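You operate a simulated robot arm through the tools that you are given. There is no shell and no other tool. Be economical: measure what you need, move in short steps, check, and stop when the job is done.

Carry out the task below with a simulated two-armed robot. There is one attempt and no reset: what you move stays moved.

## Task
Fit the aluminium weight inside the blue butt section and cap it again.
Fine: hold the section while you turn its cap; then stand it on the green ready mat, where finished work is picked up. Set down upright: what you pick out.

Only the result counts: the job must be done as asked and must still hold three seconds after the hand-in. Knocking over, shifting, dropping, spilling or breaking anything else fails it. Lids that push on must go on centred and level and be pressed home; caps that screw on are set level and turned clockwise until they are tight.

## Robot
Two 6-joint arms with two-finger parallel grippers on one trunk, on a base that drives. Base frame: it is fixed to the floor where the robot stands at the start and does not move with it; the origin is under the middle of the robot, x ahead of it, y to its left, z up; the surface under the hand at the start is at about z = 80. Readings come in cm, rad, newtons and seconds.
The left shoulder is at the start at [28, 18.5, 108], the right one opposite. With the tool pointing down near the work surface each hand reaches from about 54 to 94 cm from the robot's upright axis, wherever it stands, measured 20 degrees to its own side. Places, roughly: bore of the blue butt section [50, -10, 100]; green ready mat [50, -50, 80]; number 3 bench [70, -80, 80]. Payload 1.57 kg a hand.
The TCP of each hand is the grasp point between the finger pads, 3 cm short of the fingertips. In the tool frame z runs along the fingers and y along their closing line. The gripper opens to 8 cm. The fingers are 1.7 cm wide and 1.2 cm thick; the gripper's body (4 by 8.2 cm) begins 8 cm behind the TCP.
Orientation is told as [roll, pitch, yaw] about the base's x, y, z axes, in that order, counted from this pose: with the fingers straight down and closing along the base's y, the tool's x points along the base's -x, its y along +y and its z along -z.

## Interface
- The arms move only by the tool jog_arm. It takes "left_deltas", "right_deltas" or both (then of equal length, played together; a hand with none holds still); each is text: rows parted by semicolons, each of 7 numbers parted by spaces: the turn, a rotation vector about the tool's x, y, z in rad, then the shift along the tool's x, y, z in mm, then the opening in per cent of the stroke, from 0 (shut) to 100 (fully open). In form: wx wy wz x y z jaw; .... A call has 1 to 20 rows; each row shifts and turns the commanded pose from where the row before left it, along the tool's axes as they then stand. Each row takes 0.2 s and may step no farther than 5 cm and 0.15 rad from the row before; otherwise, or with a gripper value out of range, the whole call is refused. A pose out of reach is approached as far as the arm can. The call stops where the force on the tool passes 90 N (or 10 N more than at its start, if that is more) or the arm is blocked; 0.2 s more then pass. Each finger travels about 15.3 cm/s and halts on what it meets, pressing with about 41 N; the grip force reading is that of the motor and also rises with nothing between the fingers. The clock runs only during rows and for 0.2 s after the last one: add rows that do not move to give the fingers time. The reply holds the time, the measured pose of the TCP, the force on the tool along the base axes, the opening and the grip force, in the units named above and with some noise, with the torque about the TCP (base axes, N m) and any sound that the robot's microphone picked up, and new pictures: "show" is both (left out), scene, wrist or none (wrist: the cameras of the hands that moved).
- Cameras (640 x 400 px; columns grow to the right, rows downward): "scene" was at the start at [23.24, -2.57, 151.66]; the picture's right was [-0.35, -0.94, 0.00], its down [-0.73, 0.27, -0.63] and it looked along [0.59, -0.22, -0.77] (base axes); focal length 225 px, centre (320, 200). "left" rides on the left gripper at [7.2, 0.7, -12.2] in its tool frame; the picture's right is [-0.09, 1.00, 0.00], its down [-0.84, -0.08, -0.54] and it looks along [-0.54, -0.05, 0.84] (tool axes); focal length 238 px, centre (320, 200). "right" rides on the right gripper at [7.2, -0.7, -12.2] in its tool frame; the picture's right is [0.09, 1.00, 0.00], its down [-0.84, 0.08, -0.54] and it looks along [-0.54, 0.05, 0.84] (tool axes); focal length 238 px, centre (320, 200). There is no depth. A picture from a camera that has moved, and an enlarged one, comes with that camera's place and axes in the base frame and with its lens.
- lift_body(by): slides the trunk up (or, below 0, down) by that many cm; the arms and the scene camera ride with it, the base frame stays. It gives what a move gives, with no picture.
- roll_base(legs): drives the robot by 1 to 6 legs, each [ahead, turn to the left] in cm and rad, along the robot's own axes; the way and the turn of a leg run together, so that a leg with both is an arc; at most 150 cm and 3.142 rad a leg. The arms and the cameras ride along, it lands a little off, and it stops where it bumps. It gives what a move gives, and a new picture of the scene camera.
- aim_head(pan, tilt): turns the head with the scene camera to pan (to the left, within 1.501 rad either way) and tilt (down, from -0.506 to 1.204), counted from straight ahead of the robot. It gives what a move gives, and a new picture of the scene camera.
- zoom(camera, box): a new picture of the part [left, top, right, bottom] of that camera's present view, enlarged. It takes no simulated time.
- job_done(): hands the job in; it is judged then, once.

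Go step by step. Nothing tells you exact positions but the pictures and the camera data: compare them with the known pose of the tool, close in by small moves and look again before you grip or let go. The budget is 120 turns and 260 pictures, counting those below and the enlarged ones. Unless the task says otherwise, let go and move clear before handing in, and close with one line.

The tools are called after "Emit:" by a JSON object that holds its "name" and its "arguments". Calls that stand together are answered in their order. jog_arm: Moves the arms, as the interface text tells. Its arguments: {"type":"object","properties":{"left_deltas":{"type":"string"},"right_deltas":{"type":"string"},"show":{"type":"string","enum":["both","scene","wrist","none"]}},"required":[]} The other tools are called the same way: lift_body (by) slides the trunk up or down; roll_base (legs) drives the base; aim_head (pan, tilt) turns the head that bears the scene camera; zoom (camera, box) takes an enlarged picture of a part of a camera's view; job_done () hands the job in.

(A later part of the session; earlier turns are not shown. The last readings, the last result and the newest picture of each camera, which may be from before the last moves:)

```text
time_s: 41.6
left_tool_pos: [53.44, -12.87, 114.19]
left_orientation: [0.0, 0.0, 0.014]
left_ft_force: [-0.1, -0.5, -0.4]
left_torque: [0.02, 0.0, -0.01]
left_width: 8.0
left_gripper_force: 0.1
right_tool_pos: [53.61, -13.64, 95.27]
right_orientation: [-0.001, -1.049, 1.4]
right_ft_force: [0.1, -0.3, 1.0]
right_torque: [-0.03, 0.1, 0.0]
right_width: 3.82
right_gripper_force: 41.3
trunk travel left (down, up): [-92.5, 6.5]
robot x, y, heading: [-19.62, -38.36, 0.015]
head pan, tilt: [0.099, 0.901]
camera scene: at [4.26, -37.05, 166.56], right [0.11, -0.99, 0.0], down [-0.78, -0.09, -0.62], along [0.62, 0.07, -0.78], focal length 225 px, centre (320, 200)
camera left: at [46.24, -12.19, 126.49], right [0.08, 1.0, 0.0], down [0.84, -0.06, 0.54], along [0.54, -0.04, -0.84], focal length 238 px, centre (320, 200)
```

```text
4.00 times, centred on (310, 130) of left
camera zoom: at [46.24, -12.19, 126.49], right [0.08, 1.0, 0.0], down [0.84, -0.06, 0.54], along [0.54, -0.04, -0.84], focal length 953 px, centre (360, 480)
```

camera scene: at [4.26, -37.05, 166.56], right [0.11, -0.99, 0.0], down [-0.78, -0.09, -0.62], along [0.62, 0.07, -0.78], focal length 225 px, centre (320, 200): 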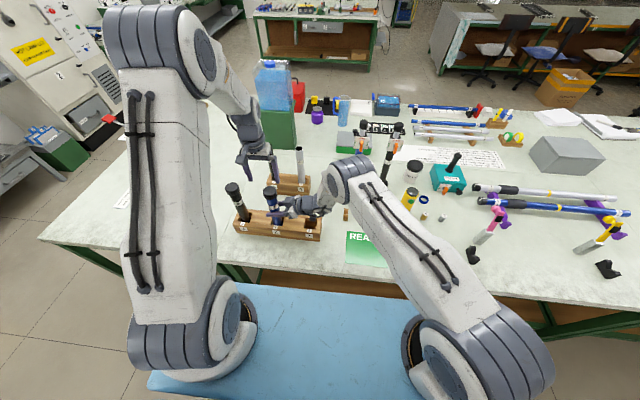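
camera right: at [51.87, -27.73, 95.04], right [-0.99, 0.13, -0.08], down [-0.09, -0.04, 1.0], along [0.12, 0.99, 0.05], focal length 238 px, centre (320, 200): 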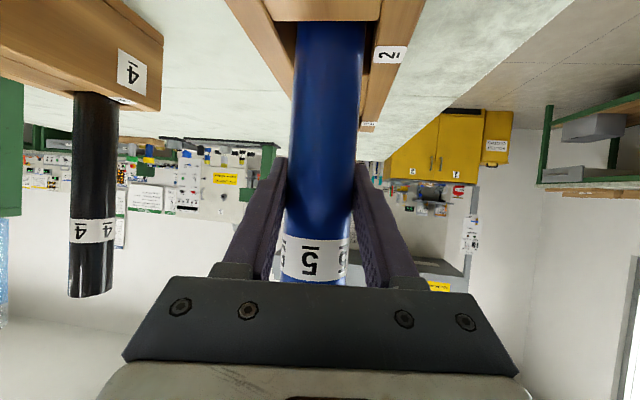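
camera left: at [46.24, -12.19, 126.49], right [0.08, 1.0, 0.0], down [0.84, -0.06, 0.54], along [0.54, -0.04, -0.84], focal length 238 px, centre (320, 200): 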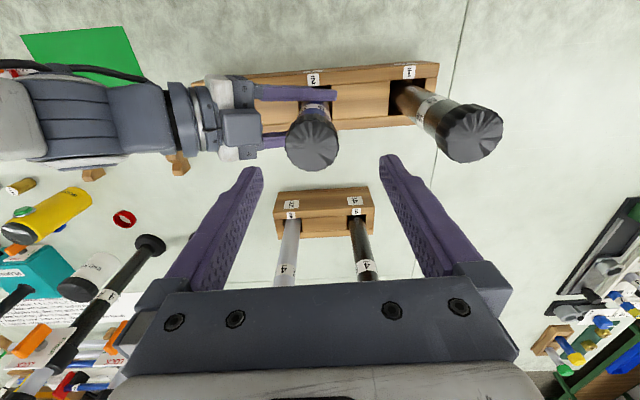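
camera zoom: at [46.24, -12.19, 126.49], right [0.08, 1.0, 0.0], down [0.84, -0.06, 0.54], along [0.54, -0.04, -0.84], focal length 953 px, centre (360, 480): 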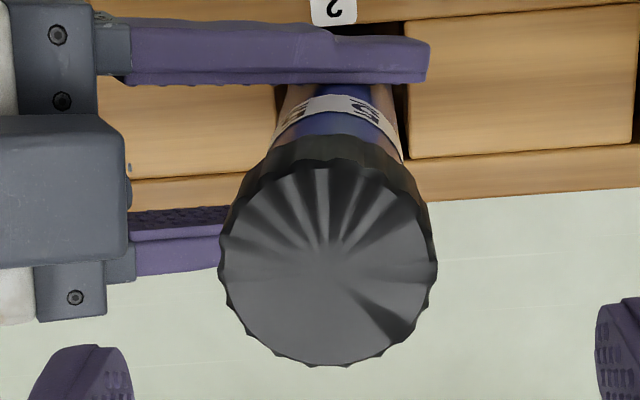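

Cap centre is about [53.3, -13.4], 4.6 cm wide. I pre-turn the left hand clockwise, go down around the cap and grip.

Emit:
{"name": "jog_arm", "arguments": {"left_deltas": "0 0 0 1.4 -5.5 0 100; 0 0 0.15 0 0 0 100; 0 0 0.15 0 0 0 100; 0 0 0.15 0 0 0 100; 0 0 0.15 0 0 0 100; 0 0 0.15 0 0 0 100; 0 0 0.15 0 0 0 100; 0 0 0.15 0 0 0 100; 0 0 0.15 0 0 0 100; 0 0 0.15 0 0 0 100; 0 0 0 0 0 0 100", "show": "wrist"}}

```text
time_s: 44.0
left_tool_pos: [53.33, -13.62, 114.33]
left_orientation: [-0.002, 0.0, -1.335]
left_ft_force: [-0.7, -0.2, 0.0]
left_torque: [0.01, -0.03, -0.02]
left_width: 7.98
left_gripper_force: 0.1
right_tool_pos: [53.64, -13.59, 95.24]
right_orientation: [-0.002, -1.049, 1.398]
right_ft_force: [-0.5, -0.4, -0.3]
right_torque: [0.01, -0.01, 0.0]
right_width: 3.82
right_gripper_force: 41.0
trunk travel left (down, up): [-92.5, 6.5]
robot x, y, heading: [-19.45, -38.68, 0.015]
head pan, tilt: [0.099, 0.901]
camera left: at [52.3, -6.4, 126.72], right [0.99, 0.14, 0.0], down [0.12, -0.83, 0.54], along [0.08, -0.54, -0.84], focal length 238 px, centre (320, 200)
```

left: 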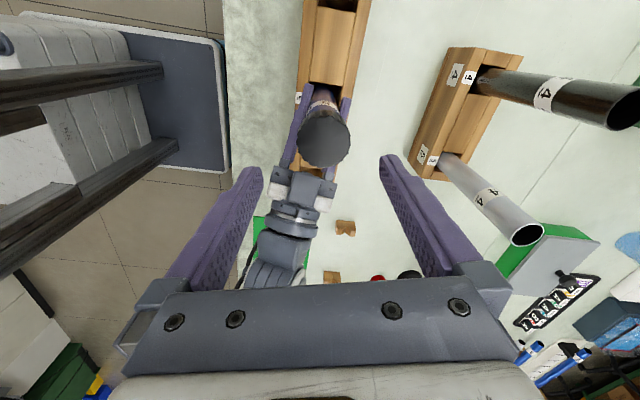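

Emit:
{"name": "jog_arm", "arguments": {"left_deltas": "0 0 0 2.7 1.7 41 100; 0 0 0 0 0 41 100; 0 0 0 0 0 0 100; 0 0 0 0 0 0 0; 0 0 0 0 0 0 0; 0 0 0 0 0 0 0"}}

```text
time_s: 45.4
left_tool_pos: [53.51, -13.28, 105.92]
left_orientation: [0.005, 0.0, -1.334]
left_ft_force: [10.6, 6.5, -3.9]
left_torque: [0.12, -0.21, 0.02]
left_width: 4.59
left_gripper_force: 41.3
right_tool_pos: [53.56, -13.66, 95.18]
right_orientation: [-0.002, -1.05, 1.401]
right_ft_force: [-10.2, -7.7, 6.2]
right_torque: [0.46, -0.78, 0.05]
right_width: 3.83
right_gripper_force: 40.5
trunk travel left (down, up): [-92.5, 6.5]
robot x, y, heading: [-19.51, -38.35, 0.014]
head pan, tilt: [0.099, 0.901]
camera scene: at [4.24, -37.05, 166.56], right [0.11, -0.99, 0.0], down [-0.78, -0.09, -0.62], along [0.62, 0.07, -0.78], focal length 225 px, centre (320, 200)
camera left: at [52.4, -6.12, 118.29], right [0.99, 0.15, 0.0], down [0.12, -0.83, 0.54], along [0.08, -0.54, -0.84], focal length 238 px, centre (320, 200)
```

scene: 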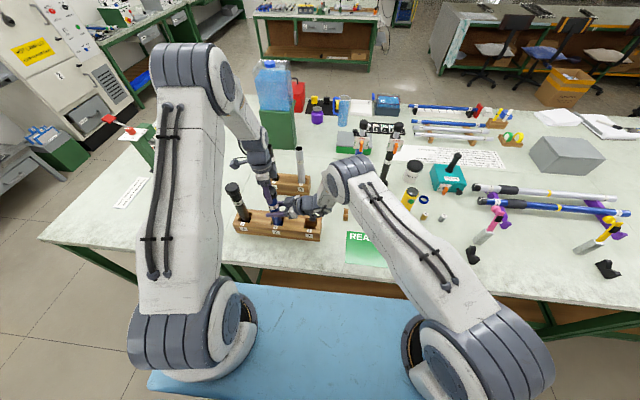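
left: 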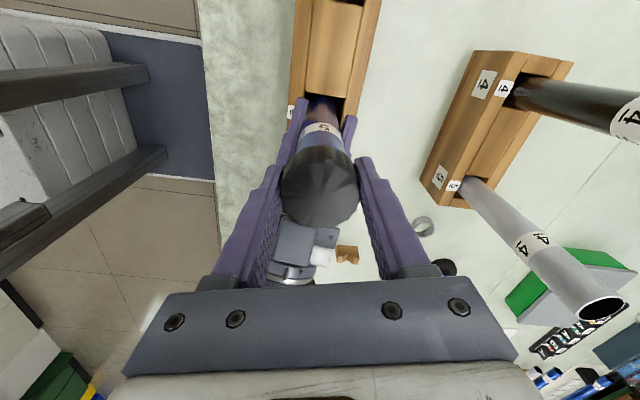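

Cap gripped at 4.59 cm. I ease the sideways load and turn counter-clockwise.

Emit:
{"name": "jog_arm", "arguments": {"left_deltas": "0 0 0 0.5 1.1 0 0; 0 0 -0.1 0 0 0 0; 0 0 -0.1 0 0 0 0; 0 0 -0.1 0 0 0 0; 0 0 -0.15 0 0 -0.1 0; 0 0 -0.15 0 0 -0.1 0; 0 0 0 0 0 0 0", "show": "wrist"}}

```text
time_s: 47.0
left_tool_pos: [53.39, -13.25, 106.17]
left_orientation: [-0.001, -0.001, -0.731]
left_ft_force: [8.4, -12.2, -14.7]
left_torque: [-0.28, -0.51, -0.02]
left_width: 4.56
left_gripper_force: 40.8
right_tool_pos: [53.67, -13.52, 95.24]
right_orientation: [-0.005, -1.053, 1.402]
right_ft_force: [-8.1, 12.0, 13.3]
right_torque: [-0.98, -0.39, -0.01]
right_width: 3.82
right_gripper_force: 40.7
trunk travel left (down, up): [-92.5, 6.5]
robot x, y, heading: [-19.46, -38.17, 0.012]
head pan, tilt: [0.099, 0.901]
camera left: at [48.55, -7.93, 118.49], right [0.73, 0.68, 0.0], down [0.57, -0.62, 0.54], along [0.37, -0.4, -0.84], focal length 238 px, centre (320, 200)
```

left: 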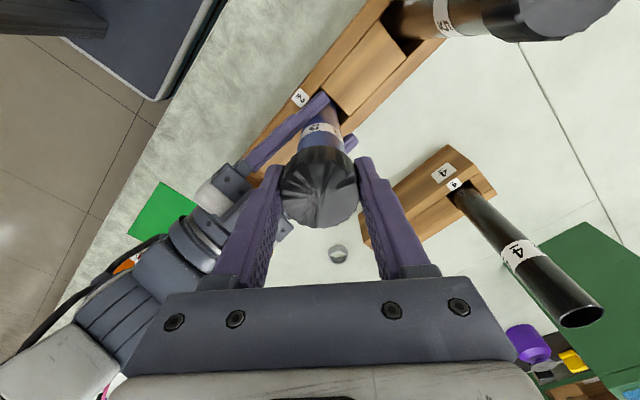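

Emit:
{"name": "jog_arm", "arguments": {"left_deltas": "0 0 -0.15 0 0 0 0; 0 0 -0.15 0 0 0 0; 0 0 -0.15 0 0 0 0; 0 0 -0.15 0 0 0 0; 0 0 -0.15 0 0 0 0; 0 0 -0.15 0 0 0 0; 0 0 -0.15 0 0 0 0; 0 0 0 0 0 0 0", "show": "wrist"}}

```text
time_s: 48.8
left_tool_pos: [53.55, -13.14, 106.33]
left_orientation: [0.001, 0.002, 0.32]
left_ft_force: [-5.8, -15.4, -2.7]
left_torque: [-0.76, 0.86, -0.05]
left_width: 4.53
left_gripper_force: 40.8
right_tool_pos: [53.76, -13.68, 95.17]
right_orientation: [-0.002, -1.049, 1.399]
right_ft_force: [5.9, 15.4, 2.6]
right_torque: [-0.86, -0.12, 0.02]
right_width: 3.81
right_gripper_force: 40.5
trunk travel left (down, up): [-92.5, 6.5]
robot x, y, heading: [-19.05, -38.3, 0.016]
head pan, tilt: [0.099, 0.901]
camera left: at [46.48, -14.8, 118.54], right [-0.22, 0.97, 0.0], down [0.82, 0.19, 0.54], along [0.53, 0.12, -0.84], focal length 238 px, centre (320, 200)
```

left: 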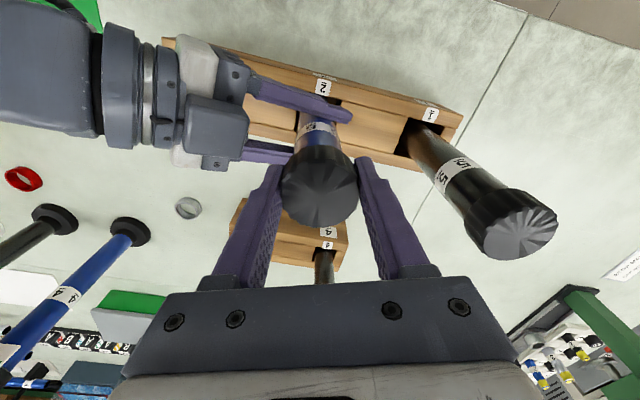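

Emit:
{"name": "jog_arm", "arguments": {"left_deltas": "0 0 -0.15 0 0 -0.2 0; 0 0 -0.15 0 0 -0.2 0; 0 0 -0.15 0 0 -0.2 0; 0 0 -0.15 0 0 -0.2 0; 0 0 -0.15 0 0 -0.2 0; 0 0 -0.15 0 0 -0.2 0; 0 0 -0.15 0 0 -0.2 0; 0 0 -0.15 0 0 -0.2 0; 0 0 0 0 0 0 0", "show": "wrist"}}

```text
time_s: 50.8
left_tool_pos: [53.73, -13.16, 106.38]
left_orientation: [-0.001, 0.001, 1.52]
left_ft_force: [2.1, -3.8, -13.6]
left_torque: [-0.27, 0.26, 0.0]
left_width: 4.56
left_gripper_force: 41.2
right_tool_pos: [53.62, -13.61, 95.28]
right_orientation: [-0.002, -1.051, 1.4]
right_ft_force: [-2.4, 5.1, 13.1]
right_torque: [-0.22, -0.55, 0.05]
right_width: 3.79
right_gripper_force: 40.9
trunk travel left (down, up): [-92.5, 6.5]
robot x, y, heading: [-19.42, -37.81, 0.011]
head pan, tilt: [0.099, 0.901]
camera left: at [52.53, -20.31, 118.7], right [-0.99, 0.14, 0.0], down [0.12, 0.83, 0.54], along [0.08, 0.54, -0.84], focal length 238 px, centre (320, 200)
```

left: 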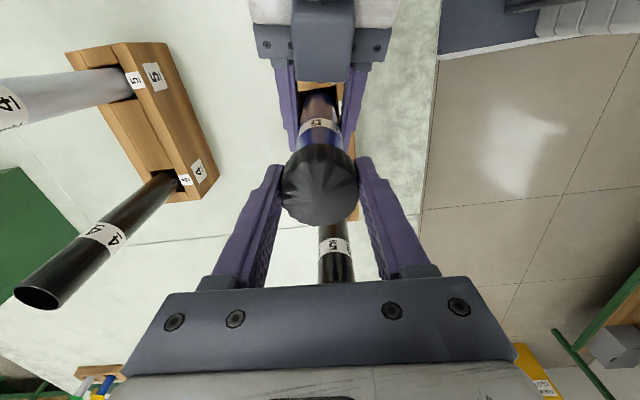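

The cap turns with the hand. I release, wind back and regrip for the next stroke.

Emit:
{"name": "jog_arm", "arguments": {"left_deltas": "0 0 0 0 0 0 60; 0 0 0.15 0 0 0 60; 0 0 0.15 0 0 0 60; 0 0 0.15 0 0 0 60; 0 0 0.15 0 0 0 60; 0 0 0.15 0 0 0 60; 0 0 0.15 0 0 0 60; 0 0 0.15 0 0 0 60; 0 0 0.15 0 0 0 60; 0 0 0.15 0 0 0 60; 0 0 0.15 0 0 0 60; 0 0 0.15 0 0 0 60; 0 0 0.15 0 0 0 60; 0 0 0.15 0 0 0 60; 0 0 0.15 0 0 0 60; 0 0 0.15 0 0 0 60; 0 0 0.15 0 0 0 60; 0 0 0.15 0 0 0 60; 0 0 0.15 0 0 0 60; 0 0 0.15 0 0 0 60", "show": "wrist"}}

Emit:
{"name": "zoom", "arguments": {"camera": "right", "box": [220, 150, 420, 290]}}

```text
time_s: 55.0
left_tool_pos: [53.58, -13.17, 106.45]
left_orientation: [-0.001, 0.0, -1.335]
left_ft_force: [2.8, 1.4, 0.8]
left_torque: [-0.03, -0.01, 0.01]
left_width: 5.03
left_gripper_force: 1.2
right_tool_pos: [53.54, -13.54, 95.15]
right_orientation: [-0.003, -1.048, 1.399]
right_ft_force: [-1.8, -3.0, 1.5]
right_torque: [0.1, -0.26, -0.03]
right_width: 3.83
right_gripper_force: 41.1
trunk travel left (down, up): [-92.5, 6.5]
robot x, y, heading: [-19.11, -38.03, 0.015]
head pan, tilt: [0.099, 0.901]
camera left: at [52.52, -6.08, 118.77], right [0.99, 0.14, 0.0], down [0.12, -0.83, 0.54], along [0.08, -0.54, -0.84], focal length 238 px, centre (320, 200)
```

left: 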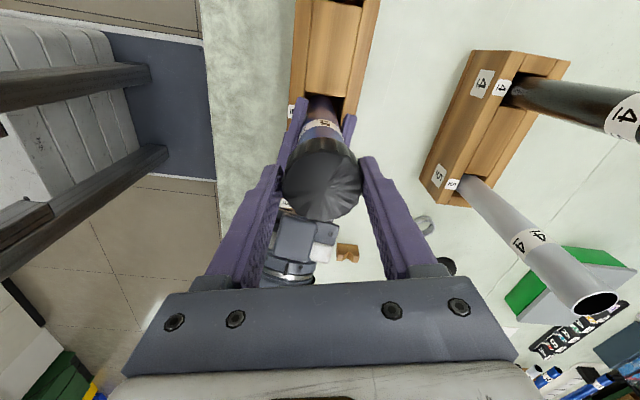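

```text
2.86 times, centred on (320, 220) of right
camera zoom: at [51.83, -27.72, 95.02], right [-0.99, 0.13, -0.08], down [-0.09, -0.04, 1.0], along [0.12, 0.99, 0.05], focal length 681 px, centre (320, 143)
```

zoom: 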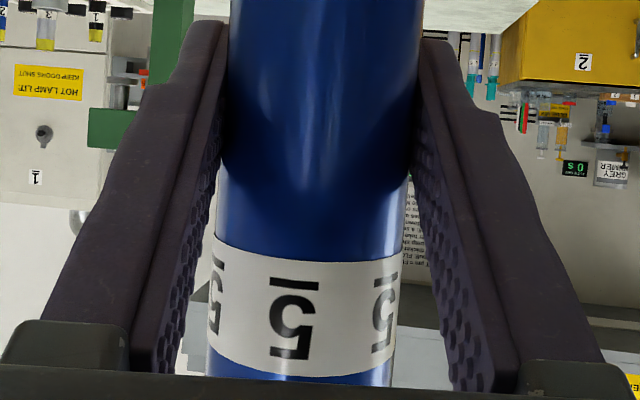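

Emit:
{"name": "jog_arm", "arguments": {"left_deltas": "0 0 0 0 0 0 0; 0 0 -0.15 0 0 -0.08 0; 0 0 -0.15 0 0 -0.08 0; 0 0 -0.15 0 0 -0.08 0; 0 0 -0.15 0 0 -0.08 0; 0 0 -0.15 0 0 -0.08 0; 0 0 -0.15 0 0 -0.08 0; 0 0 -0.15 0 0 -0.08 0; 0 0 -0.15 0 0 -0.08 0; 0 0 -0.15 0 0 -0.08 0; 0 0 -0.15 0 0 -0.08 0; 0 0 -0.15 0 0 -0.08 0; 0 0 -0.15 0 0 -0.08 0; 0 0 -0.15 0 0 -0.08 0; 0 0 -0.15 0 0 -0.08 0; 0 0 -0.15 0 0 -0.08 0; 0 0 -0.15 0 0 -0.08 0; 0 0 -0.15 0 0 -0.08 0; 0 0 -0.15 0 0 -0.08 0; 0 0 -0.15 0 0 -0.08 0", "show": "none"}}

Emit:
{"name": "jog_arm", "arguments": {"left_deltas": "0 0 0 0 0 0 75; 0 0 0.15 0 0 0 75; 0 0 0.15 0 0 0 75; 0 0 0.15 0 0 0 75; 0 0 0.15 0 0 0 75; 0 0 0.15 0 0 0 75; 0 0 0.15 0 0 0 75; 0 0 0.15 0 0 0 75; 0 0 0.15 0 0 0 75; 0 0 0.15 0 0 0 75; 0 0 0.15 0 0 0 75; 0 0 0.15 0 0 0 75; 0 0 0.15 0 0 0 75; 0 0 0.15 0 0 0 75; 0 0 0.15 0 0 0 75; 0 0 0.15 0 0 0 75; 0 0 0.15 0 0 0 75; 0 0 0.15 0 0 0 75; 0 0 0.15 0 0 0 75; 0 0 0.15 0 0 0 75", "show": "wrist"}}

```text
time_s: 59.2
left_tool_pos: [53.56, -13.18, 106.65]
left_orientation: [0.0, 0.001, 1.519]
left_ft_force: [-0.5, 0.2, -0.4]
left_torque: [0.03, -0.01, -0.02]
left_width: 4.58
left_gripper_force: 41.4
right_tool_pos: [53.65, -13.63, 95.18]
right_orientation: [-0.001, -1.049, 1.399]
right_ft_force: [0.1, -0.2, -1.3]
right_torque: [-0.03, 0.03, -0.01]
right_width: 3.82
right_gripper_force: 40.6
trunk travel left (down, up): [-92.5, 6.5]
robot x, y, heading: [-19.36, -38.43, 0.009]
head pan, tilt: [0.099, 0.901]
```

```text
time_s: 63.4
left_tool_pos: [53.46, -13.22, 106.67]
left_orientation: [-0.002, -0.001, -1.334]
left_ft_force: [-0.1, -0.3, 0.3]
left_torque: [0.04, 0.0, 0.04]
left_width: 5.98
left_gripper_force: 0.1
right_tool_pos: [53.64, -13.52, 95.25]
right_orientation: [-0.003, -1.05, 1.399]
right_ft_force: [-0.1, 0.2, -0.4]
right_torque: [0.02, 0.03, 0.02]
right_width: 3.81
right_gripper_force: 41.6
trunk travel left (down, up): [-92.5, 6.5]
robot x, y, heading: [-19.63, -38.54, 0.012]
head pan, tilt: [0.099, 0.901]
camera left: at [52.53, -6.08, 118.96], right [0.99, 0.14, 0.0], down [0.12, -0.83, 0.54], along [0.08, -0.54, -0.84], focal length 238 px, centre (320, 200)
```

left: 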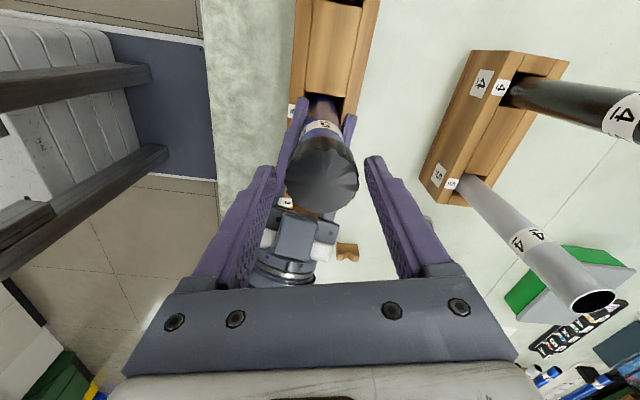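

Forces have vanished, so the cap may be free. I grip and lift a few millimetres to test.

Emit:
{"name": "jog_arm", "arguments": {"left_deltas": "0 0 0 0 0 0 0; 0 0 0 0 0 0 0; 0 0 -0.1 0 0 -1 0; 0 0 -0.1 0 0 -1 0; 0 0 -0.1 0 0 -1 0; 0 0 0 0 0 0 0", "show": "wrist"}}

```text
time_s: 64.8
left_tool_pos: [53.7, -13.14, 107.01]
left_orientation: [0.0, 0.001, -1.032]
left_ft_force: [0.1, -0.1, -0.4]
left_torque: [0.05, 0.01, 0.0]
left_width: 4.48
left_gripper_force: 41.0
right_tool_pos: [53.66, -13.55, 95.21]
right_orientation: [-0.004, -1.049, 1.399]
right_ft_force: [0.3, 0.2, -0.6]
right_torque: [-0.02, 0.05, 0.0]
right_width: 3.81
right_gripper_force: 40.9
trunk travel left (down, up): [-92.5, 6.5]
robot x, y, heading: [-19.27, -38.16, 0.009]
head pan, tilt: [0.099, 0.901]
camera left: at [50.52, -6.64, 119.31], right [0.9, 0.43, 0.0], down [0.36, -0.76, 0.54], along [0.23, -0.49, -0.84], focal length 238 px, centre (320, 200)
```

left: 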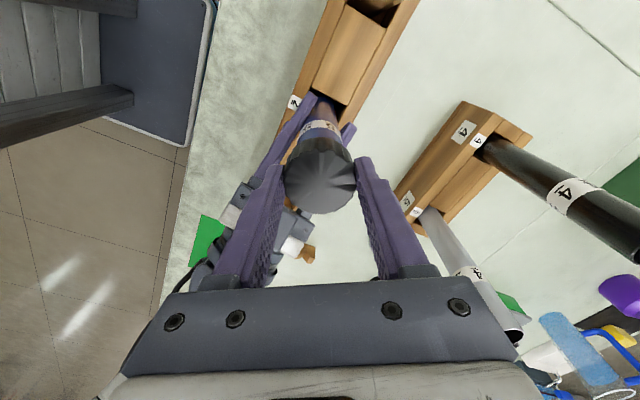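

No load: the cap is free. I lift it clear.

Emit:
{"name": "jog_arm", "arguments": {"left_deltas": "0 0 0 0 0 -10 0; 0 0 0 0 0 -20 0; 0 0 0 0 0 -30 0; 0 0 0 0 0 -30 0; 0 0 0 0 0 -30 0; 0 0 0 0 0 0 0"}}

```text
time_s: 66.2
left_tool_pos: [53.46, -13.03, 119.21]
left_orientation: [0.0, -0.002, -1.033]
left_ft_force: [-0.9, -1.4, 1.5]
left_torque: [0.01, -0.01, -0.01]
left_width: 4.5
left_gripper_force: 41.4
right_tool_pos: [53.67, -13.63, 95.07]
right_orientation: [-0.003, -1.049, 1.399]
right_ft_force: [-0.5, -0.6, -0.2]
right_torque: [-0.07, -0.04, 0.04]
right_width: 3.83
right_gripper_force: 40.9
trunk travel left (down, up): [-92.5, 6.5]
robot x, y, heading: [-19.19, -37.89, 0.013]
head pan, tilt: [0.099, 0.901]
camera scene: at [4.24, -37.05, 166.56], right [0.11, -0.99, 0.0], down [-0.78, -0.09, -0.62], along [0.62, 0.07, -0.78], focal length 225 px, centre (320, 200)
camera left: at [50.42, -6.51, 131.53], right [0.9, 0.43, 0.0], down [0.36, -0.76, 0.54], along [0.23, -0.49, -0.84], focal length 238 px, centre (320, 200)
```

scene: 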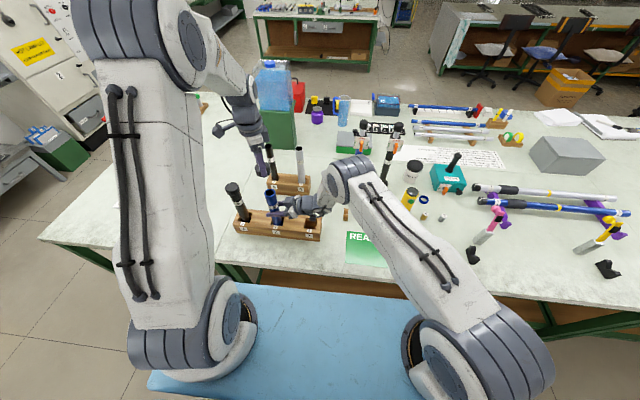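
left: 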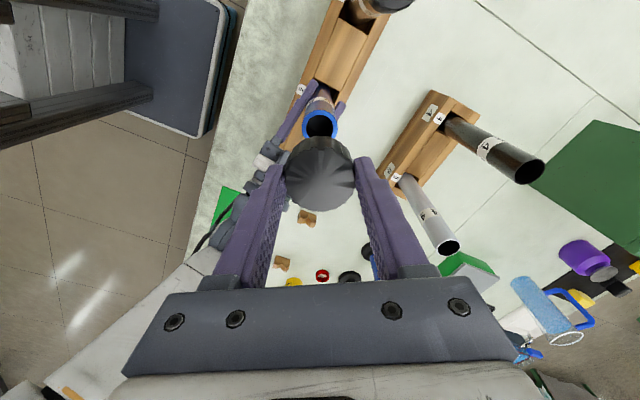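

Emit:
{"name": "zoom", "arguments": {"camera": "left", "box": [290, 95, 350, 145]}}

Emit:
{"name": "zoom", "arguments": {"camera": "scene", "box": [220, 130, 340, 250]}}

```text
8.00 times, centred on (320, 120) of left
camera zoom: at [50.42, -6.51, 131.53], right [0.9, 0.43, 0.0], down [0.36, -0.76, 0.54], along [0.23, -0.49, -0.84], focal length 1907 px, centre (320, 840)
```

zoom: 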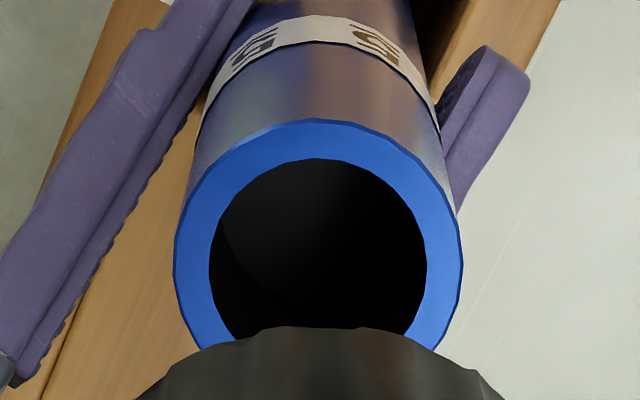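

```text
3.33 times, centred on (280, 190) of scene
camera zoom: at [4.24, -37.05, 166.56], right [0.11, -0.99, 0.0], down [-0.78, -0.09, -0.62], along [0.62, 0.07, -0.78], focal length 749 px, centre (453, 233)
```

zoom: 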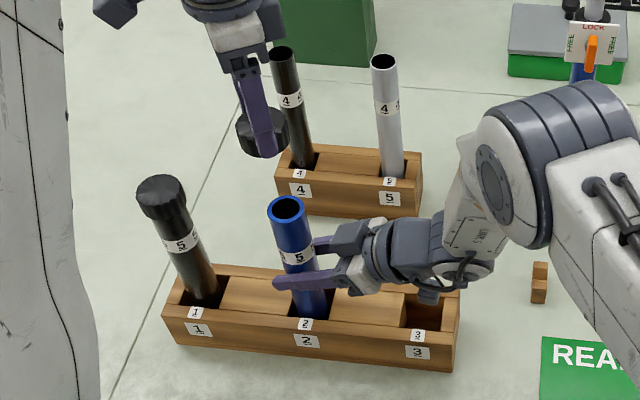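

The cap is off and the bore is open. I move the left camera straight above the bore to look inside.

Emit:
{"name": "jog_arm", "arguments": {"left_deltas": "0 0 0 0 0 -40 0; 0 0 0 -37 -5 -10 0; 0 0 0 -37 -5 -10 0; 0 0 0 0 0 0 0", "show": "wrist"}}

Emit:
{"name": "zoom", "arguments": {"camera": "left", "box": [280, 10, 360, 70]}}

```text
time_s: 67.2
left_tool_pos: [56.66, -19.95, 125.27]
left_orientation: [0.001, 0.0, -1.032]
left_ft_force: [0.1, -0.7, 0.1]
left_torque: [0.03, 0.03, -0.02]
left_width: 4.51
left_gripper_force: 41.2
right_tool_pos: [53.63, -13.66, 95.17]
right_orientation: [-0.002, -1.049, 1.399]
right_ft_force: [-0.4, 0.7, -1.1]
right_torque: [-0.02, -0.01, 0.01]
right_width: 3.79
right_gripper_force: 41.0
trunk travel left (down, up): [-92.5, 6.5]
robot x, y, heading: [-19.18, -37.96, 0.016]
head pan, tilt: [0.099, 0.901]
camera left: at [53.45, -13.39, 137.6], right [0.9, 0.43, 0.0], down [0.36, -0.76, 0.54], along [0.23, -0.49, -0.84], focal length 238 px, centre (320, 200)
```

left: 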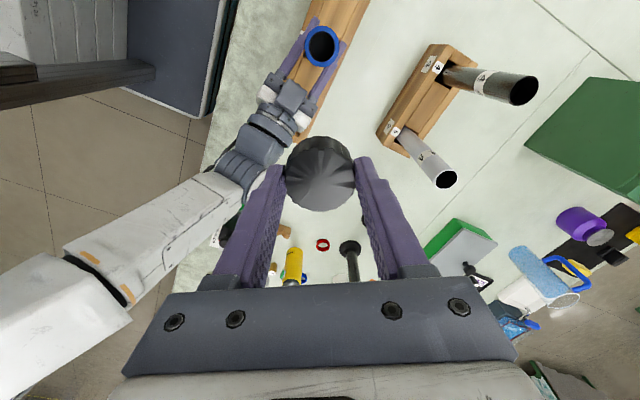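

```text
6.67 times, centred on (320, 40) of left
camera zoom: at [53.45, -13.39, 137.6], right [0.9, 0.43, 0.0], down [0.36, -0.76, 0.54], along [0.23, -0.49, -0.84], focal length 1589 px, centre (320, 1267)
```

zoom: 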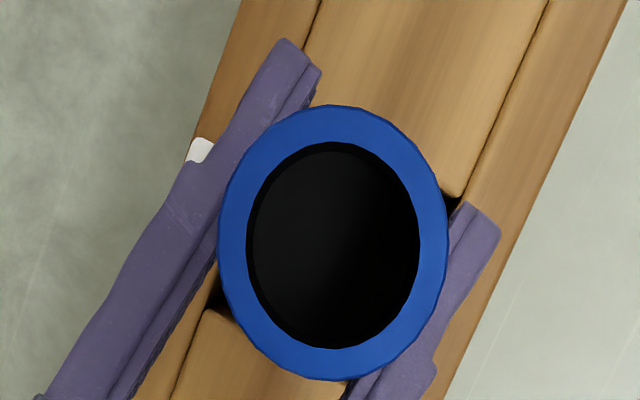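

The bore is clear and centred near [53.6, -13.3], rim at z≈105. I release the section gently with the right hand and back out; the left keeps the cap and moves up and away.

Emit:
{"name": "jog_arm", "arguments": {"left_deltas": "0 0 0 0 0 -40 0; 0 0 0 0 0 -40 0; 0 0 0 37 5 -20 0; 0 0 0 37 5 0 0; 0 0 0 0 0 0 0; 0 0 0 0 0 0 0; 0 0 0 0 0 0 0; 0 0 0 0 0 0 0; 0 0 0 0 0 0 0; 0 0 0 0 0 0 0", "right_deltas": "0 0 0 0 0 0 60; 0 0 0 0 0 0 100; 0 0 0 0 0 0 100; 0 0 0 0 0 -20 100; 0 0 0 0 0 -35 100; 0 0 0 0 0 -35 100; 0 0 0 0 0 -35 100; 0 0 0 0 0 -35 100; 0 0 0 0 0 -35 100; 0 0 0 0 0 0 100"}}

```text
time_s: 69.4
left_tool_pos: [53.62, -13.27, 135.2]
left_orientation: [0.0, 0.001, -1.032]
left_ft_force: [-0.8, -1.0, -0.7]
left_torque: [-0.02, 0.01, 0.01]
left_width: 4.48
left_gripper_force: 40.4
right_tool_pos: [50.89, -30.33, 104.37]
right_orientation: [-0.003, -1.049, 1.4]
right_ft_force: [-0.1, 0.1, -1.0]
right_torque: [0.0, -0.01, 0.0]
right_width: 8.0
right_gripper_force: 0.0
trunk travel left (down, up): [-92.5, 6.5]
robot x, y, heading: [-19.42, -38.24, 0.011]
head pan, tilt: [0.099, 0.901]
camera scene: at [4.24, -37.07, 166.56], right [0.11, -0.99, 0.0], down [-0.78, -0.09, -0.62], along [0.62, 0.07, -0.78], focal length 225 px, centre (320, 200)
camera right: at [49.08, -44.46, 104.18], right [-0.99, 0.13, -0.08], down [-0.09, -0.04, 1.0], along [0.12, 0.99, 0.05], focal length 238 px, centre (320, 200)
camera left: at [50.49, -6.64, 147.49], right [0.9, 0.43, 0.0], down [0.36, -0.76, 0.54], along [0.23, -0.49, -0.84], focal length 238 px, centre (320, 200)
```

scene: 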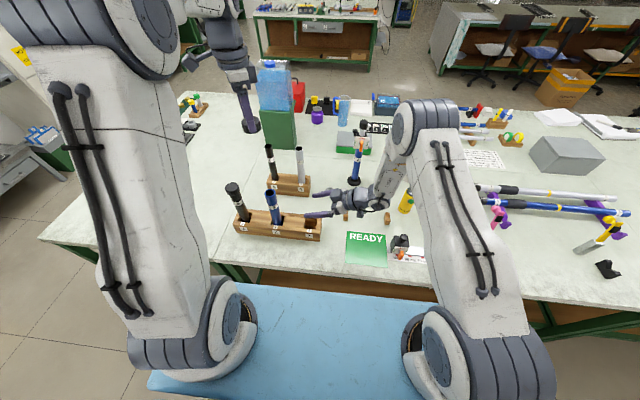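
right: 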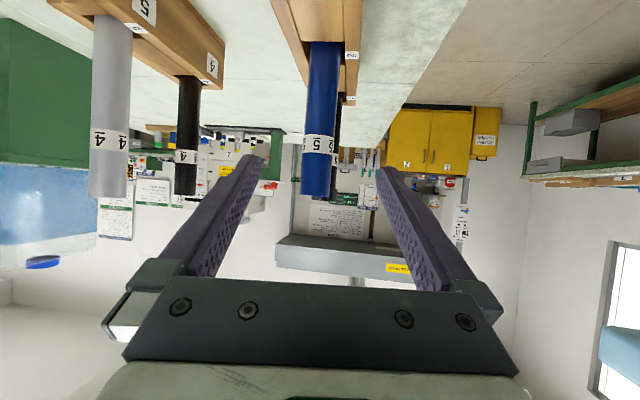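
left: 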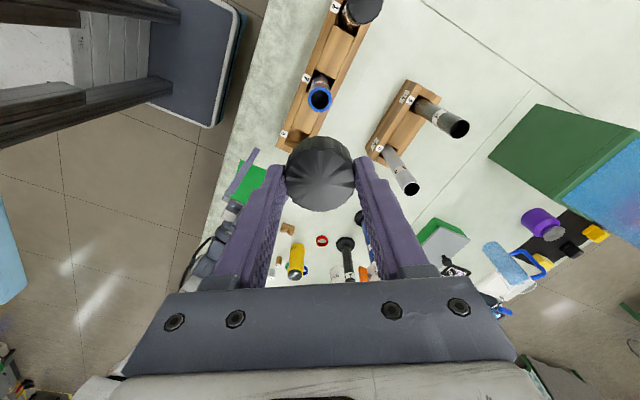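

Emit:
{"name": "jog_arm", "arguments": {"right_deltas": "0 0 0 -13.1 -6.1 -47.4 100; 0 0 0 -13.1 -6.1 -47.4 100; 0 0 0 -13.1 -6.1 -47.4 100; 0 0 0 -13.1 -6.1 -47.4 100; 0 0.15 0 0 0 0 100; 0 0.15 0 0 0 0 100; 0 0.15 0 0 0 0 100; 0 0.15 0 0 0 0 100; 0 0.15 0 0 0 0 100; 0 0.15 0 0 0 0 100; 0 0.15 0 0 0 0 100; 0 0 0.15 0 0 0 100; 0 0 0.15 0 0 0 100; 0 0 0.15 0 0 0 100; 0 0 0.15 0 0 0 100; 0 0 0.15 0 0 0 100; 0 0 0.15 0 0 0 100; 0 0 0.15 0 0 0 100; 0 0 0.15 0 0 0 100; 0 0 0.15 0 0 0 100", "show": "none"}}

Emit:
{"name": "roll_base", "arguments": {"legs": [[12, 0]]}}

```text
time_s: 73.6
left_tool_pos: [53.54, -13.23, 135.21]
left_orientation: [0.0, 0.001, -1.034]
left_ft_force: [-0.5, -0.5, -0.3]
left_torque: [-0.01, -0.01, 0.01]
left_width: 4.47
left_gripper_force: 40.9
right_tool_pos: [50.7, -44.31, 118.77]
right_orientation: [0.001, -0.002, 0.045]
right_ft_force: [0.0, 0.2, 0.0]
right_torque: [-0.01, 0.02, -0.03]
right_width: 7.99
right_gripper_force: 0.2
trunk travel left (down, up): [-92.5, 6.5]
robot x, y, heading: [-19.18, -38.36, 0.017]
head pan, tilt: [0.099, 0.901]
```

```text
time_s: 74.9
left_tool_pos: [65.54, -13.04, 135.14]
left_orientation: [0.001, -0.001, -1.033]
left_ft_force: [-0.1, -0.2, -0.1]
left_torque: [-0.03, -0.02, -0.03]
left_width: 4.52
left_gripper_force: 41.0
right_tool_pos: [62.83, -44.32, 118.76]
right_orientation: [-0.001, -0.003, 0.046]
right_ft_force: [0.0, 0.0, 0.0]
right_torque: [0.02, 0.02, 0.0]
right_width: 8.01
right_gripper_force: 0.1
trunk travel left (down, up): [-92.5, 6.5]
robot x, y, heading: [-7.27, -37.74, 0.013]
head pan, tilt: [0.099, 0.901]
camera scene: at [16.33, -36.9, 166.55], right [0.11, -0.99, 0.0], down [-0.78, -0.09, -0.62], along [0.62, 0.07, -0.78], focal length 225 px, centre (320, 200)
```

scene: 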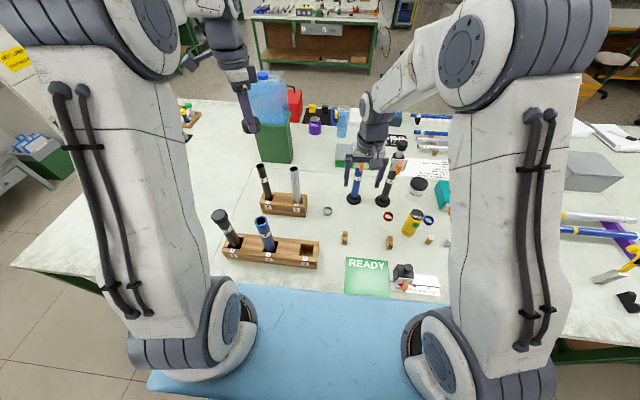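

Emit:
{"name": "jog_arm", "arguments": {"right_deltas": "0 0 0 0 0 -45 100; 0 0 0 0 0 -40 100; 0 0 0 0 -46.3 0 100; 0 0 0 0 -46.3 0 100; 0 0 0 0 -46.3 0 100; 0 0 0 0 -46.3 0 100; 0 0 0 0 -46.3 0 100; 0 0 0 0 -46.3 0 100; 0 0 0 0 -46.3 0 100; 0 0 0 0 -46.3 0 100; 0 0 0 0 -46.3 0 100; 0 0 0 0 0 40 100; 0 0 0 0 0 40 100; 0 0 0 0 0 40 100; 0 0 0 0 0 40 100; 0 0 0 0 0 40 100; 0 0 0 0 0 0 100"}}

```text
time_s: 78.5
left_tool_pos: [65.76, -13.06, 135.22]
left_orientation: [0.0, -0.001, -1.034]
left_ft_force: [-0.3, -0.9, -1.2]
left_torque: [-0.01, -0.01, -0.01]
left_width: 4.49
left_gripper_force: 40.8
right_tool_pos: [64.71, -85.6, 107.18]
right_orientation: [0.001, -0.001, 0.047]
right_ft_force: [0.6, -0.3, -0.2]
right_torque: [-0.01, -0.01, 0.0]
right_width: 8.01
right_gripper_force: 0.0
trunk travel left (down, up): [-92.5, 6.5]
robot x, y, heading: [-7.35, -38.08, 0.008]
head pan, tilt: [0.099, 0.901]
camera scene: at [16.35, -36.92, 166.56], right [0.11, -0.99, 0.0], down [-0.78, -0.09, -0.62], along [0.62, 0.07, -0.78], focal length 225 px, centre (320, 200)
camera right: at [57.56, -86.55, 119.35], right [-0.14, 0.99, 0.0], down [0.83, 0.12, 0.54], along [0.54, 0.07, -0.84], focal length 238 px, centre (320, 200)
```

scene: 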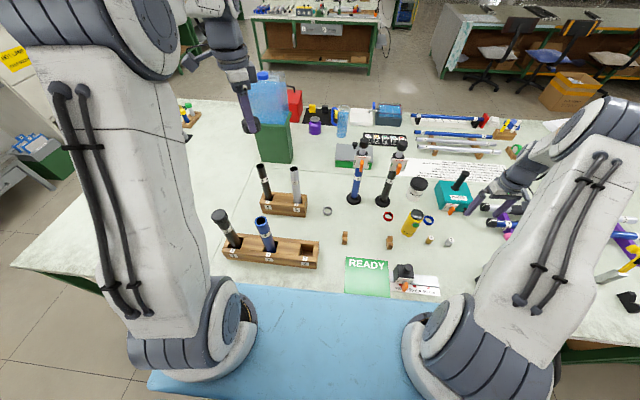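
right: 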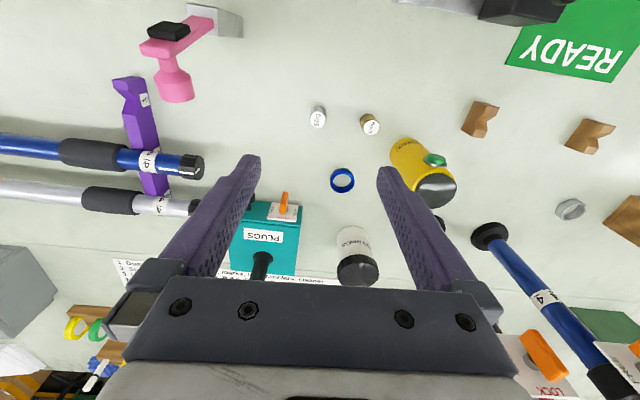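

Emit:
{"name": "zoom", "arguments": {"camera": "right", "box": [290, 90, 390, 150]}}

```text
6.40 times, centred on (340, 120) of right
camera zoom: at [57.56, -86.55, 119.35], right [-0.14, 0.99, 0.0], down [0.83, 0.12, 0.54], along [0.54, 0.07, -0.84], focal length 1525 px, centre (192, 712)
```

zoom: 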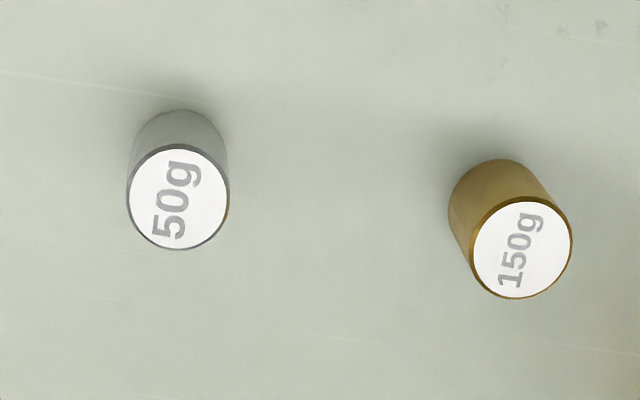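

The aluminium weight (50 g) stands at about [66.7, -85.9], 2.4 cm wide and 3.5 cm tall. I move over it.

Emit:
{"name": "jog_arm", "arguments": {"right_deltas": "0 0 0 -19.9 -3.4 0 100; 0 0 0 0 0 40 60; 0 0 0 0 0 40 60; 0 0 0 0 0 40 60; 0 0 0 0 0 30 60; 0 0 0 0 0 0 60", "show": "wrist"}}

```text
time_s: 79.9
left_tool_pos: [65.75, -13.14, 135.05]
left_orientation: [-0.001, 0.001, -1.032]
left_ft_force: [0.3, -0.2, 0.3]
left_torque: [0.0, -0.03, 0.03]
left_width: 4.5
left_gripper_force: 41.0
right_tool_pos: [66.58, -86.05, 92.29]
right_orientation: [0.0, -0.003, 0.047]
right_ft_force: [-0.1, -0.4, 0.6]
right_torque: [0.04, 0.01, -0.01]
right_width: 4.79
right_gripper_force: 0.2
trunk travel left (down, up): [-92.5, 6.5]
robot x, y, heading: [-7.03, -37.92, 0.006]
head pan, tilt: [0.099, 0.901]
camera right: at [59.51, -87.04, 104.57], right [-0.14, 0.99, 0.0], down [0.83, 0.12, 0.54], along [0.54, 0.07, -0.84], focal length 238 px, centre (320, 200)
```

right: 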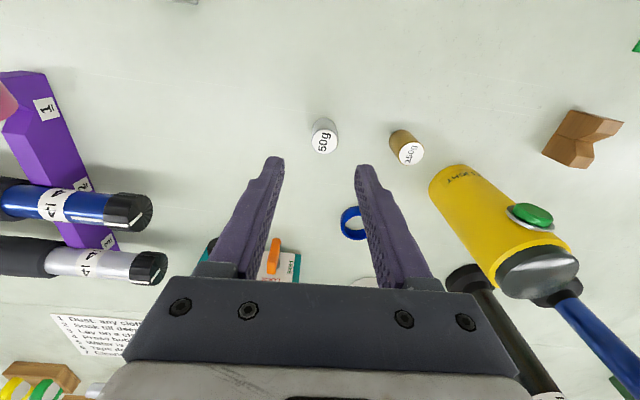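

Emit:
{"name": "jog_arm", "arguments": {"right_deltas": "0 0 0 -1.2 2.4 35 60; 0 0 0 0 0 35 60; 0 0 0 0 0 0 60; 0 0 0 0 0 0 0; 0 0 0 0 0 0 0", "show": "wrist"}}

```text
time_s: 81.1
left_tool_pos: [65.76, -13.1, 135.21]
left_orientation: [-0.001, 0.0, -1.033]
left_ft_force: [0.7, -0.7, -0.7]
left_torque: [0.0, 0.03, 0.02]
left_width: 4.52
left_gripper_force: 40.8
right_tool_pos: [66.93, -85.83, 85.44]
right_orientation: [-0.003, -0.001, 0.049]
right_ft_force: [0.0, 0.9, 2.2]
right_torque: [0.05, 0.02, -0.03]
right_width: 2.24
right_gripper_force: 35.3
trunk travel left (down, up): [-92.5, 6.5]
robot x, y, heading: [-7.47, -37.97, 0.006]
head pan, tilt: [0.099, 0.901]
camera right: at [59.87, -86.76, 97.62], right [-0.14, 0.99, 0.0], down [0.83, 0.12, 0.54], along [0.54, 0.07, -0.84], focal length 238 px, centre (320, 200)
```

right: 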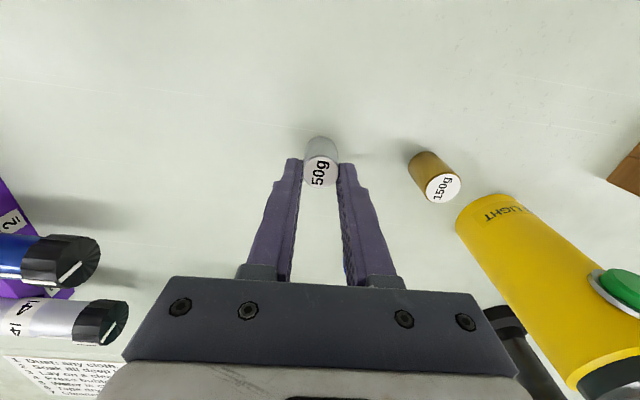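

Emit:
{"name": "jog_arm", "arguments": {"right_deltas": "0 0 0 0 0 0 0; 0 0 0 0 0 -20 0; 0 0 0 0 0 -45 0; 0 0 0 0 0 -45 0; 0 0 0 0 0 -45 0; 0 0 0 0 0 -45 0; 0 0 0 0 0 -45 0; 0 0 0 0 0 -45 0; 0 0 0 0 0 -45 0; 0 0 0 0 0 0 0", "show": "wrist"}}

Emit:
{"name": "zoom", "arguments": {"camera": "right", "box": [270, 110, 370, 210]}}

```text
time_s: 83.3
left_tool_pos: [65.69, -13.11, 135.14]
left_orientation: [0.0, 0.0, -1.033]
left_ft_force: [-0.8, 0.1, -0.1]
left_torque: [0.0, 0.02, 0.01]
left_width: 4.5
left_gripper_force: 41.0
right_tool_pos: [66.7, -85.79, 118.63]
right_orientation: [-0.002, 0.0, 0.047]
right_ft_force: [-0.1, 0.1, -0.3]
right_torque: [0.02, -0.02, -0.01]
right_width: 2.25
right_gripper_force: 35.4
trunk travel left (down, up): [-92.5, 6.5]
robot x, y, heading: [-7.24, -38.02, 0.017]
head pan, tilt: [0.099, 0.901]
camera right: at [59.55, -86.91, 130.86], right [-0.14, 0.99, 0.0], down [0.83, 0.12, 0.54], along [0.54, 0.07, -0.84], focal length 238 px, centre (320, 200)
```

right: 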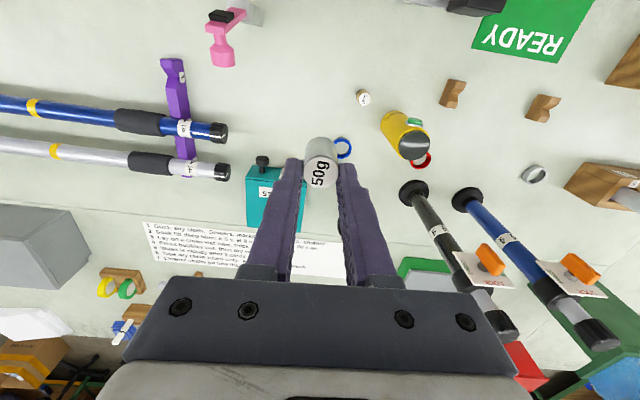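

```text
4.00 times, centred on (320, 160) of right
camera zoom: at [59.55, -86.91, 130.86], right [-0.14, 0.99, 0.0], down [0.83, 0.12, 0.54], along [0.54, 0.07, -0.84], focal length 953 px, centre (320, 360)
```

zoom: 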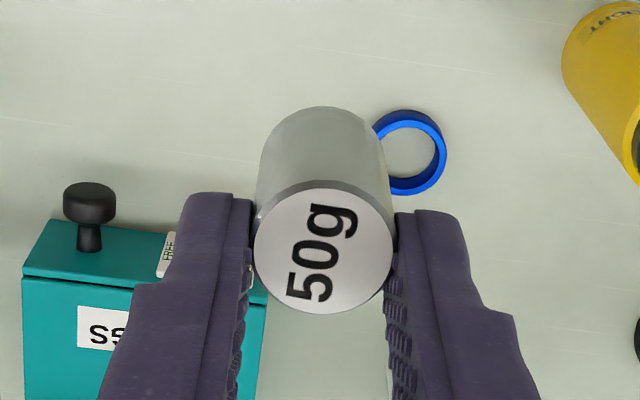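

The weight is held. I move the left hand (with cap) aside and bring the weight toward the bore.

Emit:
{"name": "jog_arm", "arguments": {"left_deltas": "0 0 0 45.7 13.2 0 0; 0 0 0 45.7 13.2 0 0; 0 0 0 45.7 13.2 0 0; 0 0 0 45.7 13.2 0 0; 0 0 0 45.7 13.2 0 0; 0 0 0 0 0 0 0; 0 0 0 0 0 0 0; 0 0 0 0 0 0 0; 0 0 0 0 0 0 0; 0 0 0 0 0 0 0; 0 0 0 0 0 0 0; 0 0 0 0 0 0 0; 0 0 0 0 0 0 0; 0 0 0 0 0 0 0", "right_deltas": "0 0 0 6.5 48.7 -2.3 0; 0 0 0 6.5 48.7 -2.3 0; 0 0 0 6.5 48.7 -2.3 0; 0 0 0 6.5 48.7 -2.3 0; 0 0 0 6.5 48.7 -2.3 0; 0 0 0 6.5 48.7 -2.3 0; 0 0 0 6.5 48.7 -2.3 0; 0 0 0 6.5 48.7 -2.3 0; 0 0 0 6.5 48.7 -2.3 0; 0 0 0 6.5 48.7 -2.3 0; 0 0 0 6.5 48.7 -2.3 0; 0 0 0 6.5 48.7 -2.3 0; 0 0 0 6.5 48.7 -2.3 0; 0 0 0 0 0 0 0"}}

```text
time_s: 86.3
left_tool_pos: [59.5, 10.12, 135.21]
left_orientation: [-0.001, -0.001, -1.033]
left_ft_force: [-0.3, 0.2, 0.1]
left_torque: [0.0, -0.01, 0.03]
left_width: 4.5
left_gripper_force: 41.3
right_tool_pos: [55.49, -23.42, 121.7]
right_orientation: [0.001, -0.002, 0.047]
right_ft_force: [-0.4, 0.1, 0.2]
right_torque: [-0.02, -0.01, 0.0]
right_width: 2.24
right_gripper_force: 34.5
trunk travel left (down, up): [-92.5, 6.5]
robot x, y, heading: [-7.21, -38.02, 0.008]
head pan, tilt: [0.099, 0.901]
camera scene: at [16.33, -36.86, 166.56], right [0.11, -0.99, 0.0], down [-0.78, -0.09, -0.62], along [0.62, 0.07, -0.78], focal length 225 px, centre (320, 200)
camera right: at [48.41, -24.46, 133.9], right [-0.14, 0.99, 0.0], down [0.83, 0.12, 0.54], along [0.54, 0.07, -0.84], focal length 238 px, centre (320, 200)
camera left: at [56.44, 16.61, 147.5], right [0.9, 0.43, 0.0], down [0.36, -0.76, 0.54], along [0.23, -0.49, -0.84], focal length 238 px, centre (320, 200)
```

scene: 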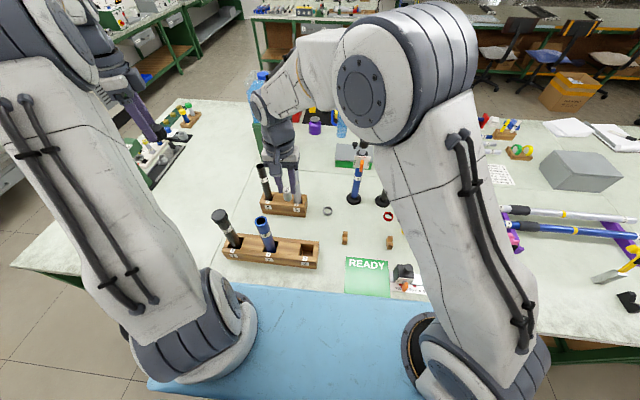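
right: 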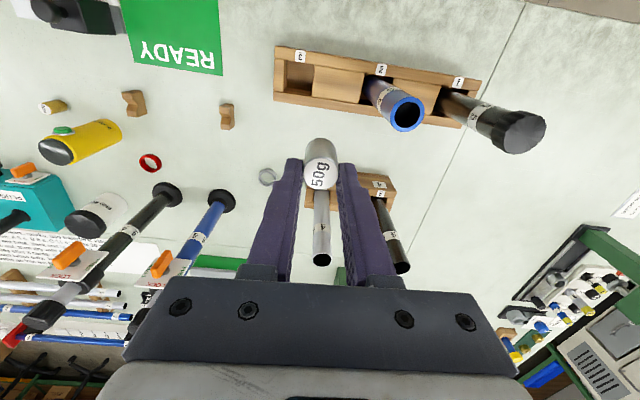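
left: 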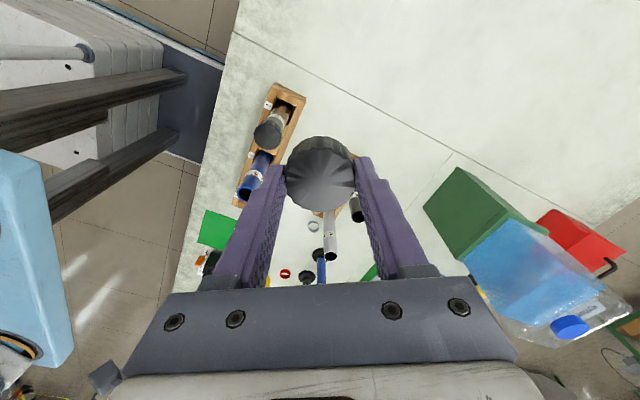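

Emit:
{"name": "jog_arm", "arguments": {"right_deltas": "0 0 0 4.4 33.6 0 0; 0 0 0 4.4 33.6 0 0; 0 0 0 4.4 33.6 0 0; 0 0 0 0 0 0 0", "show": "wrist"}}

Emit:
{"name": "zoom", "arguments": {"camera": "right", "box": [270, 90, 370, 190]}}

```text
time_s: 87.3
left_tool_pos: [59.62, 10.06, 135.23]
left_orientation: [-0.001, -0.001, -1.034]
left_ft_force: [0.2, 0.1, -0.3]
left_torque: [-0.03, 0.0, 0.01]
left_width: 4.51
left_gripper_force: 40.9
right_tool_pos: [53.8, -13.04, 121.93]
right_orientation: [-0.002, -0.001, 0.048]
right_ft_force: [-0.6, -0.3, -0.7]
right_torque: [-0.03, -0.03, 0.01]
right_width: 2.26
right_gripper_force: 35.2
trunk travel left (down, up): [-92.5, 6.5]
robot x, y, heading: [-7.39, -38.13, 0.017]
head pan, tilt: [0.099, 0.901]
camera right: at [46.62, -14.21, 134.15], right [-0.14, 0.99, 0.0], down [0.83, 0.12, 0.54], along [0.54, 0.07, -0.84], focal length 238 px, centre (320, 200)
```

right: 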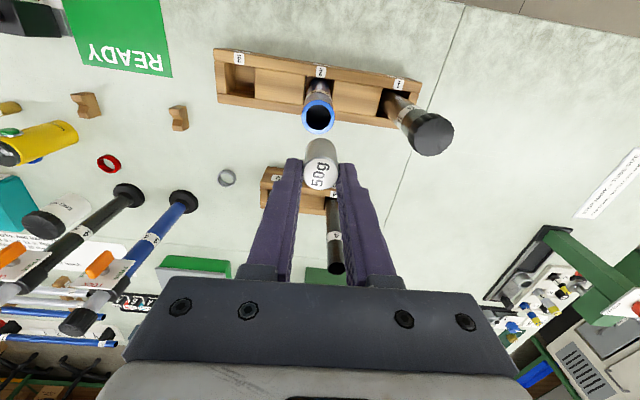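

```text
4.00 times, centred on (320, 140) of right
camera zoom: at [46.62, -14.21, 134.15], right [-0.14, 0.99, 0.0], down [0.83, 0.12, 0.54], along [0.54, 0.07, -0.84], focal length 953 px, centre (320, 440)
```

zoom: 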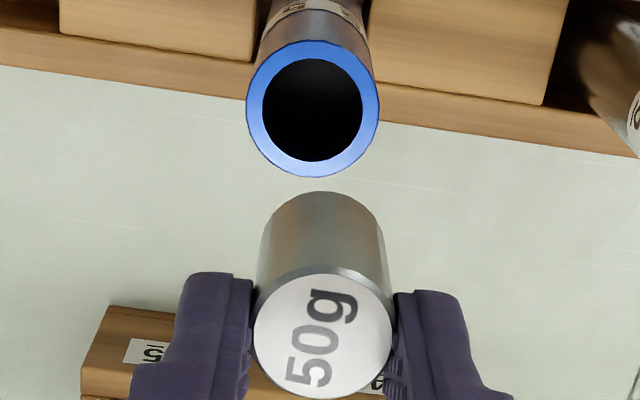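

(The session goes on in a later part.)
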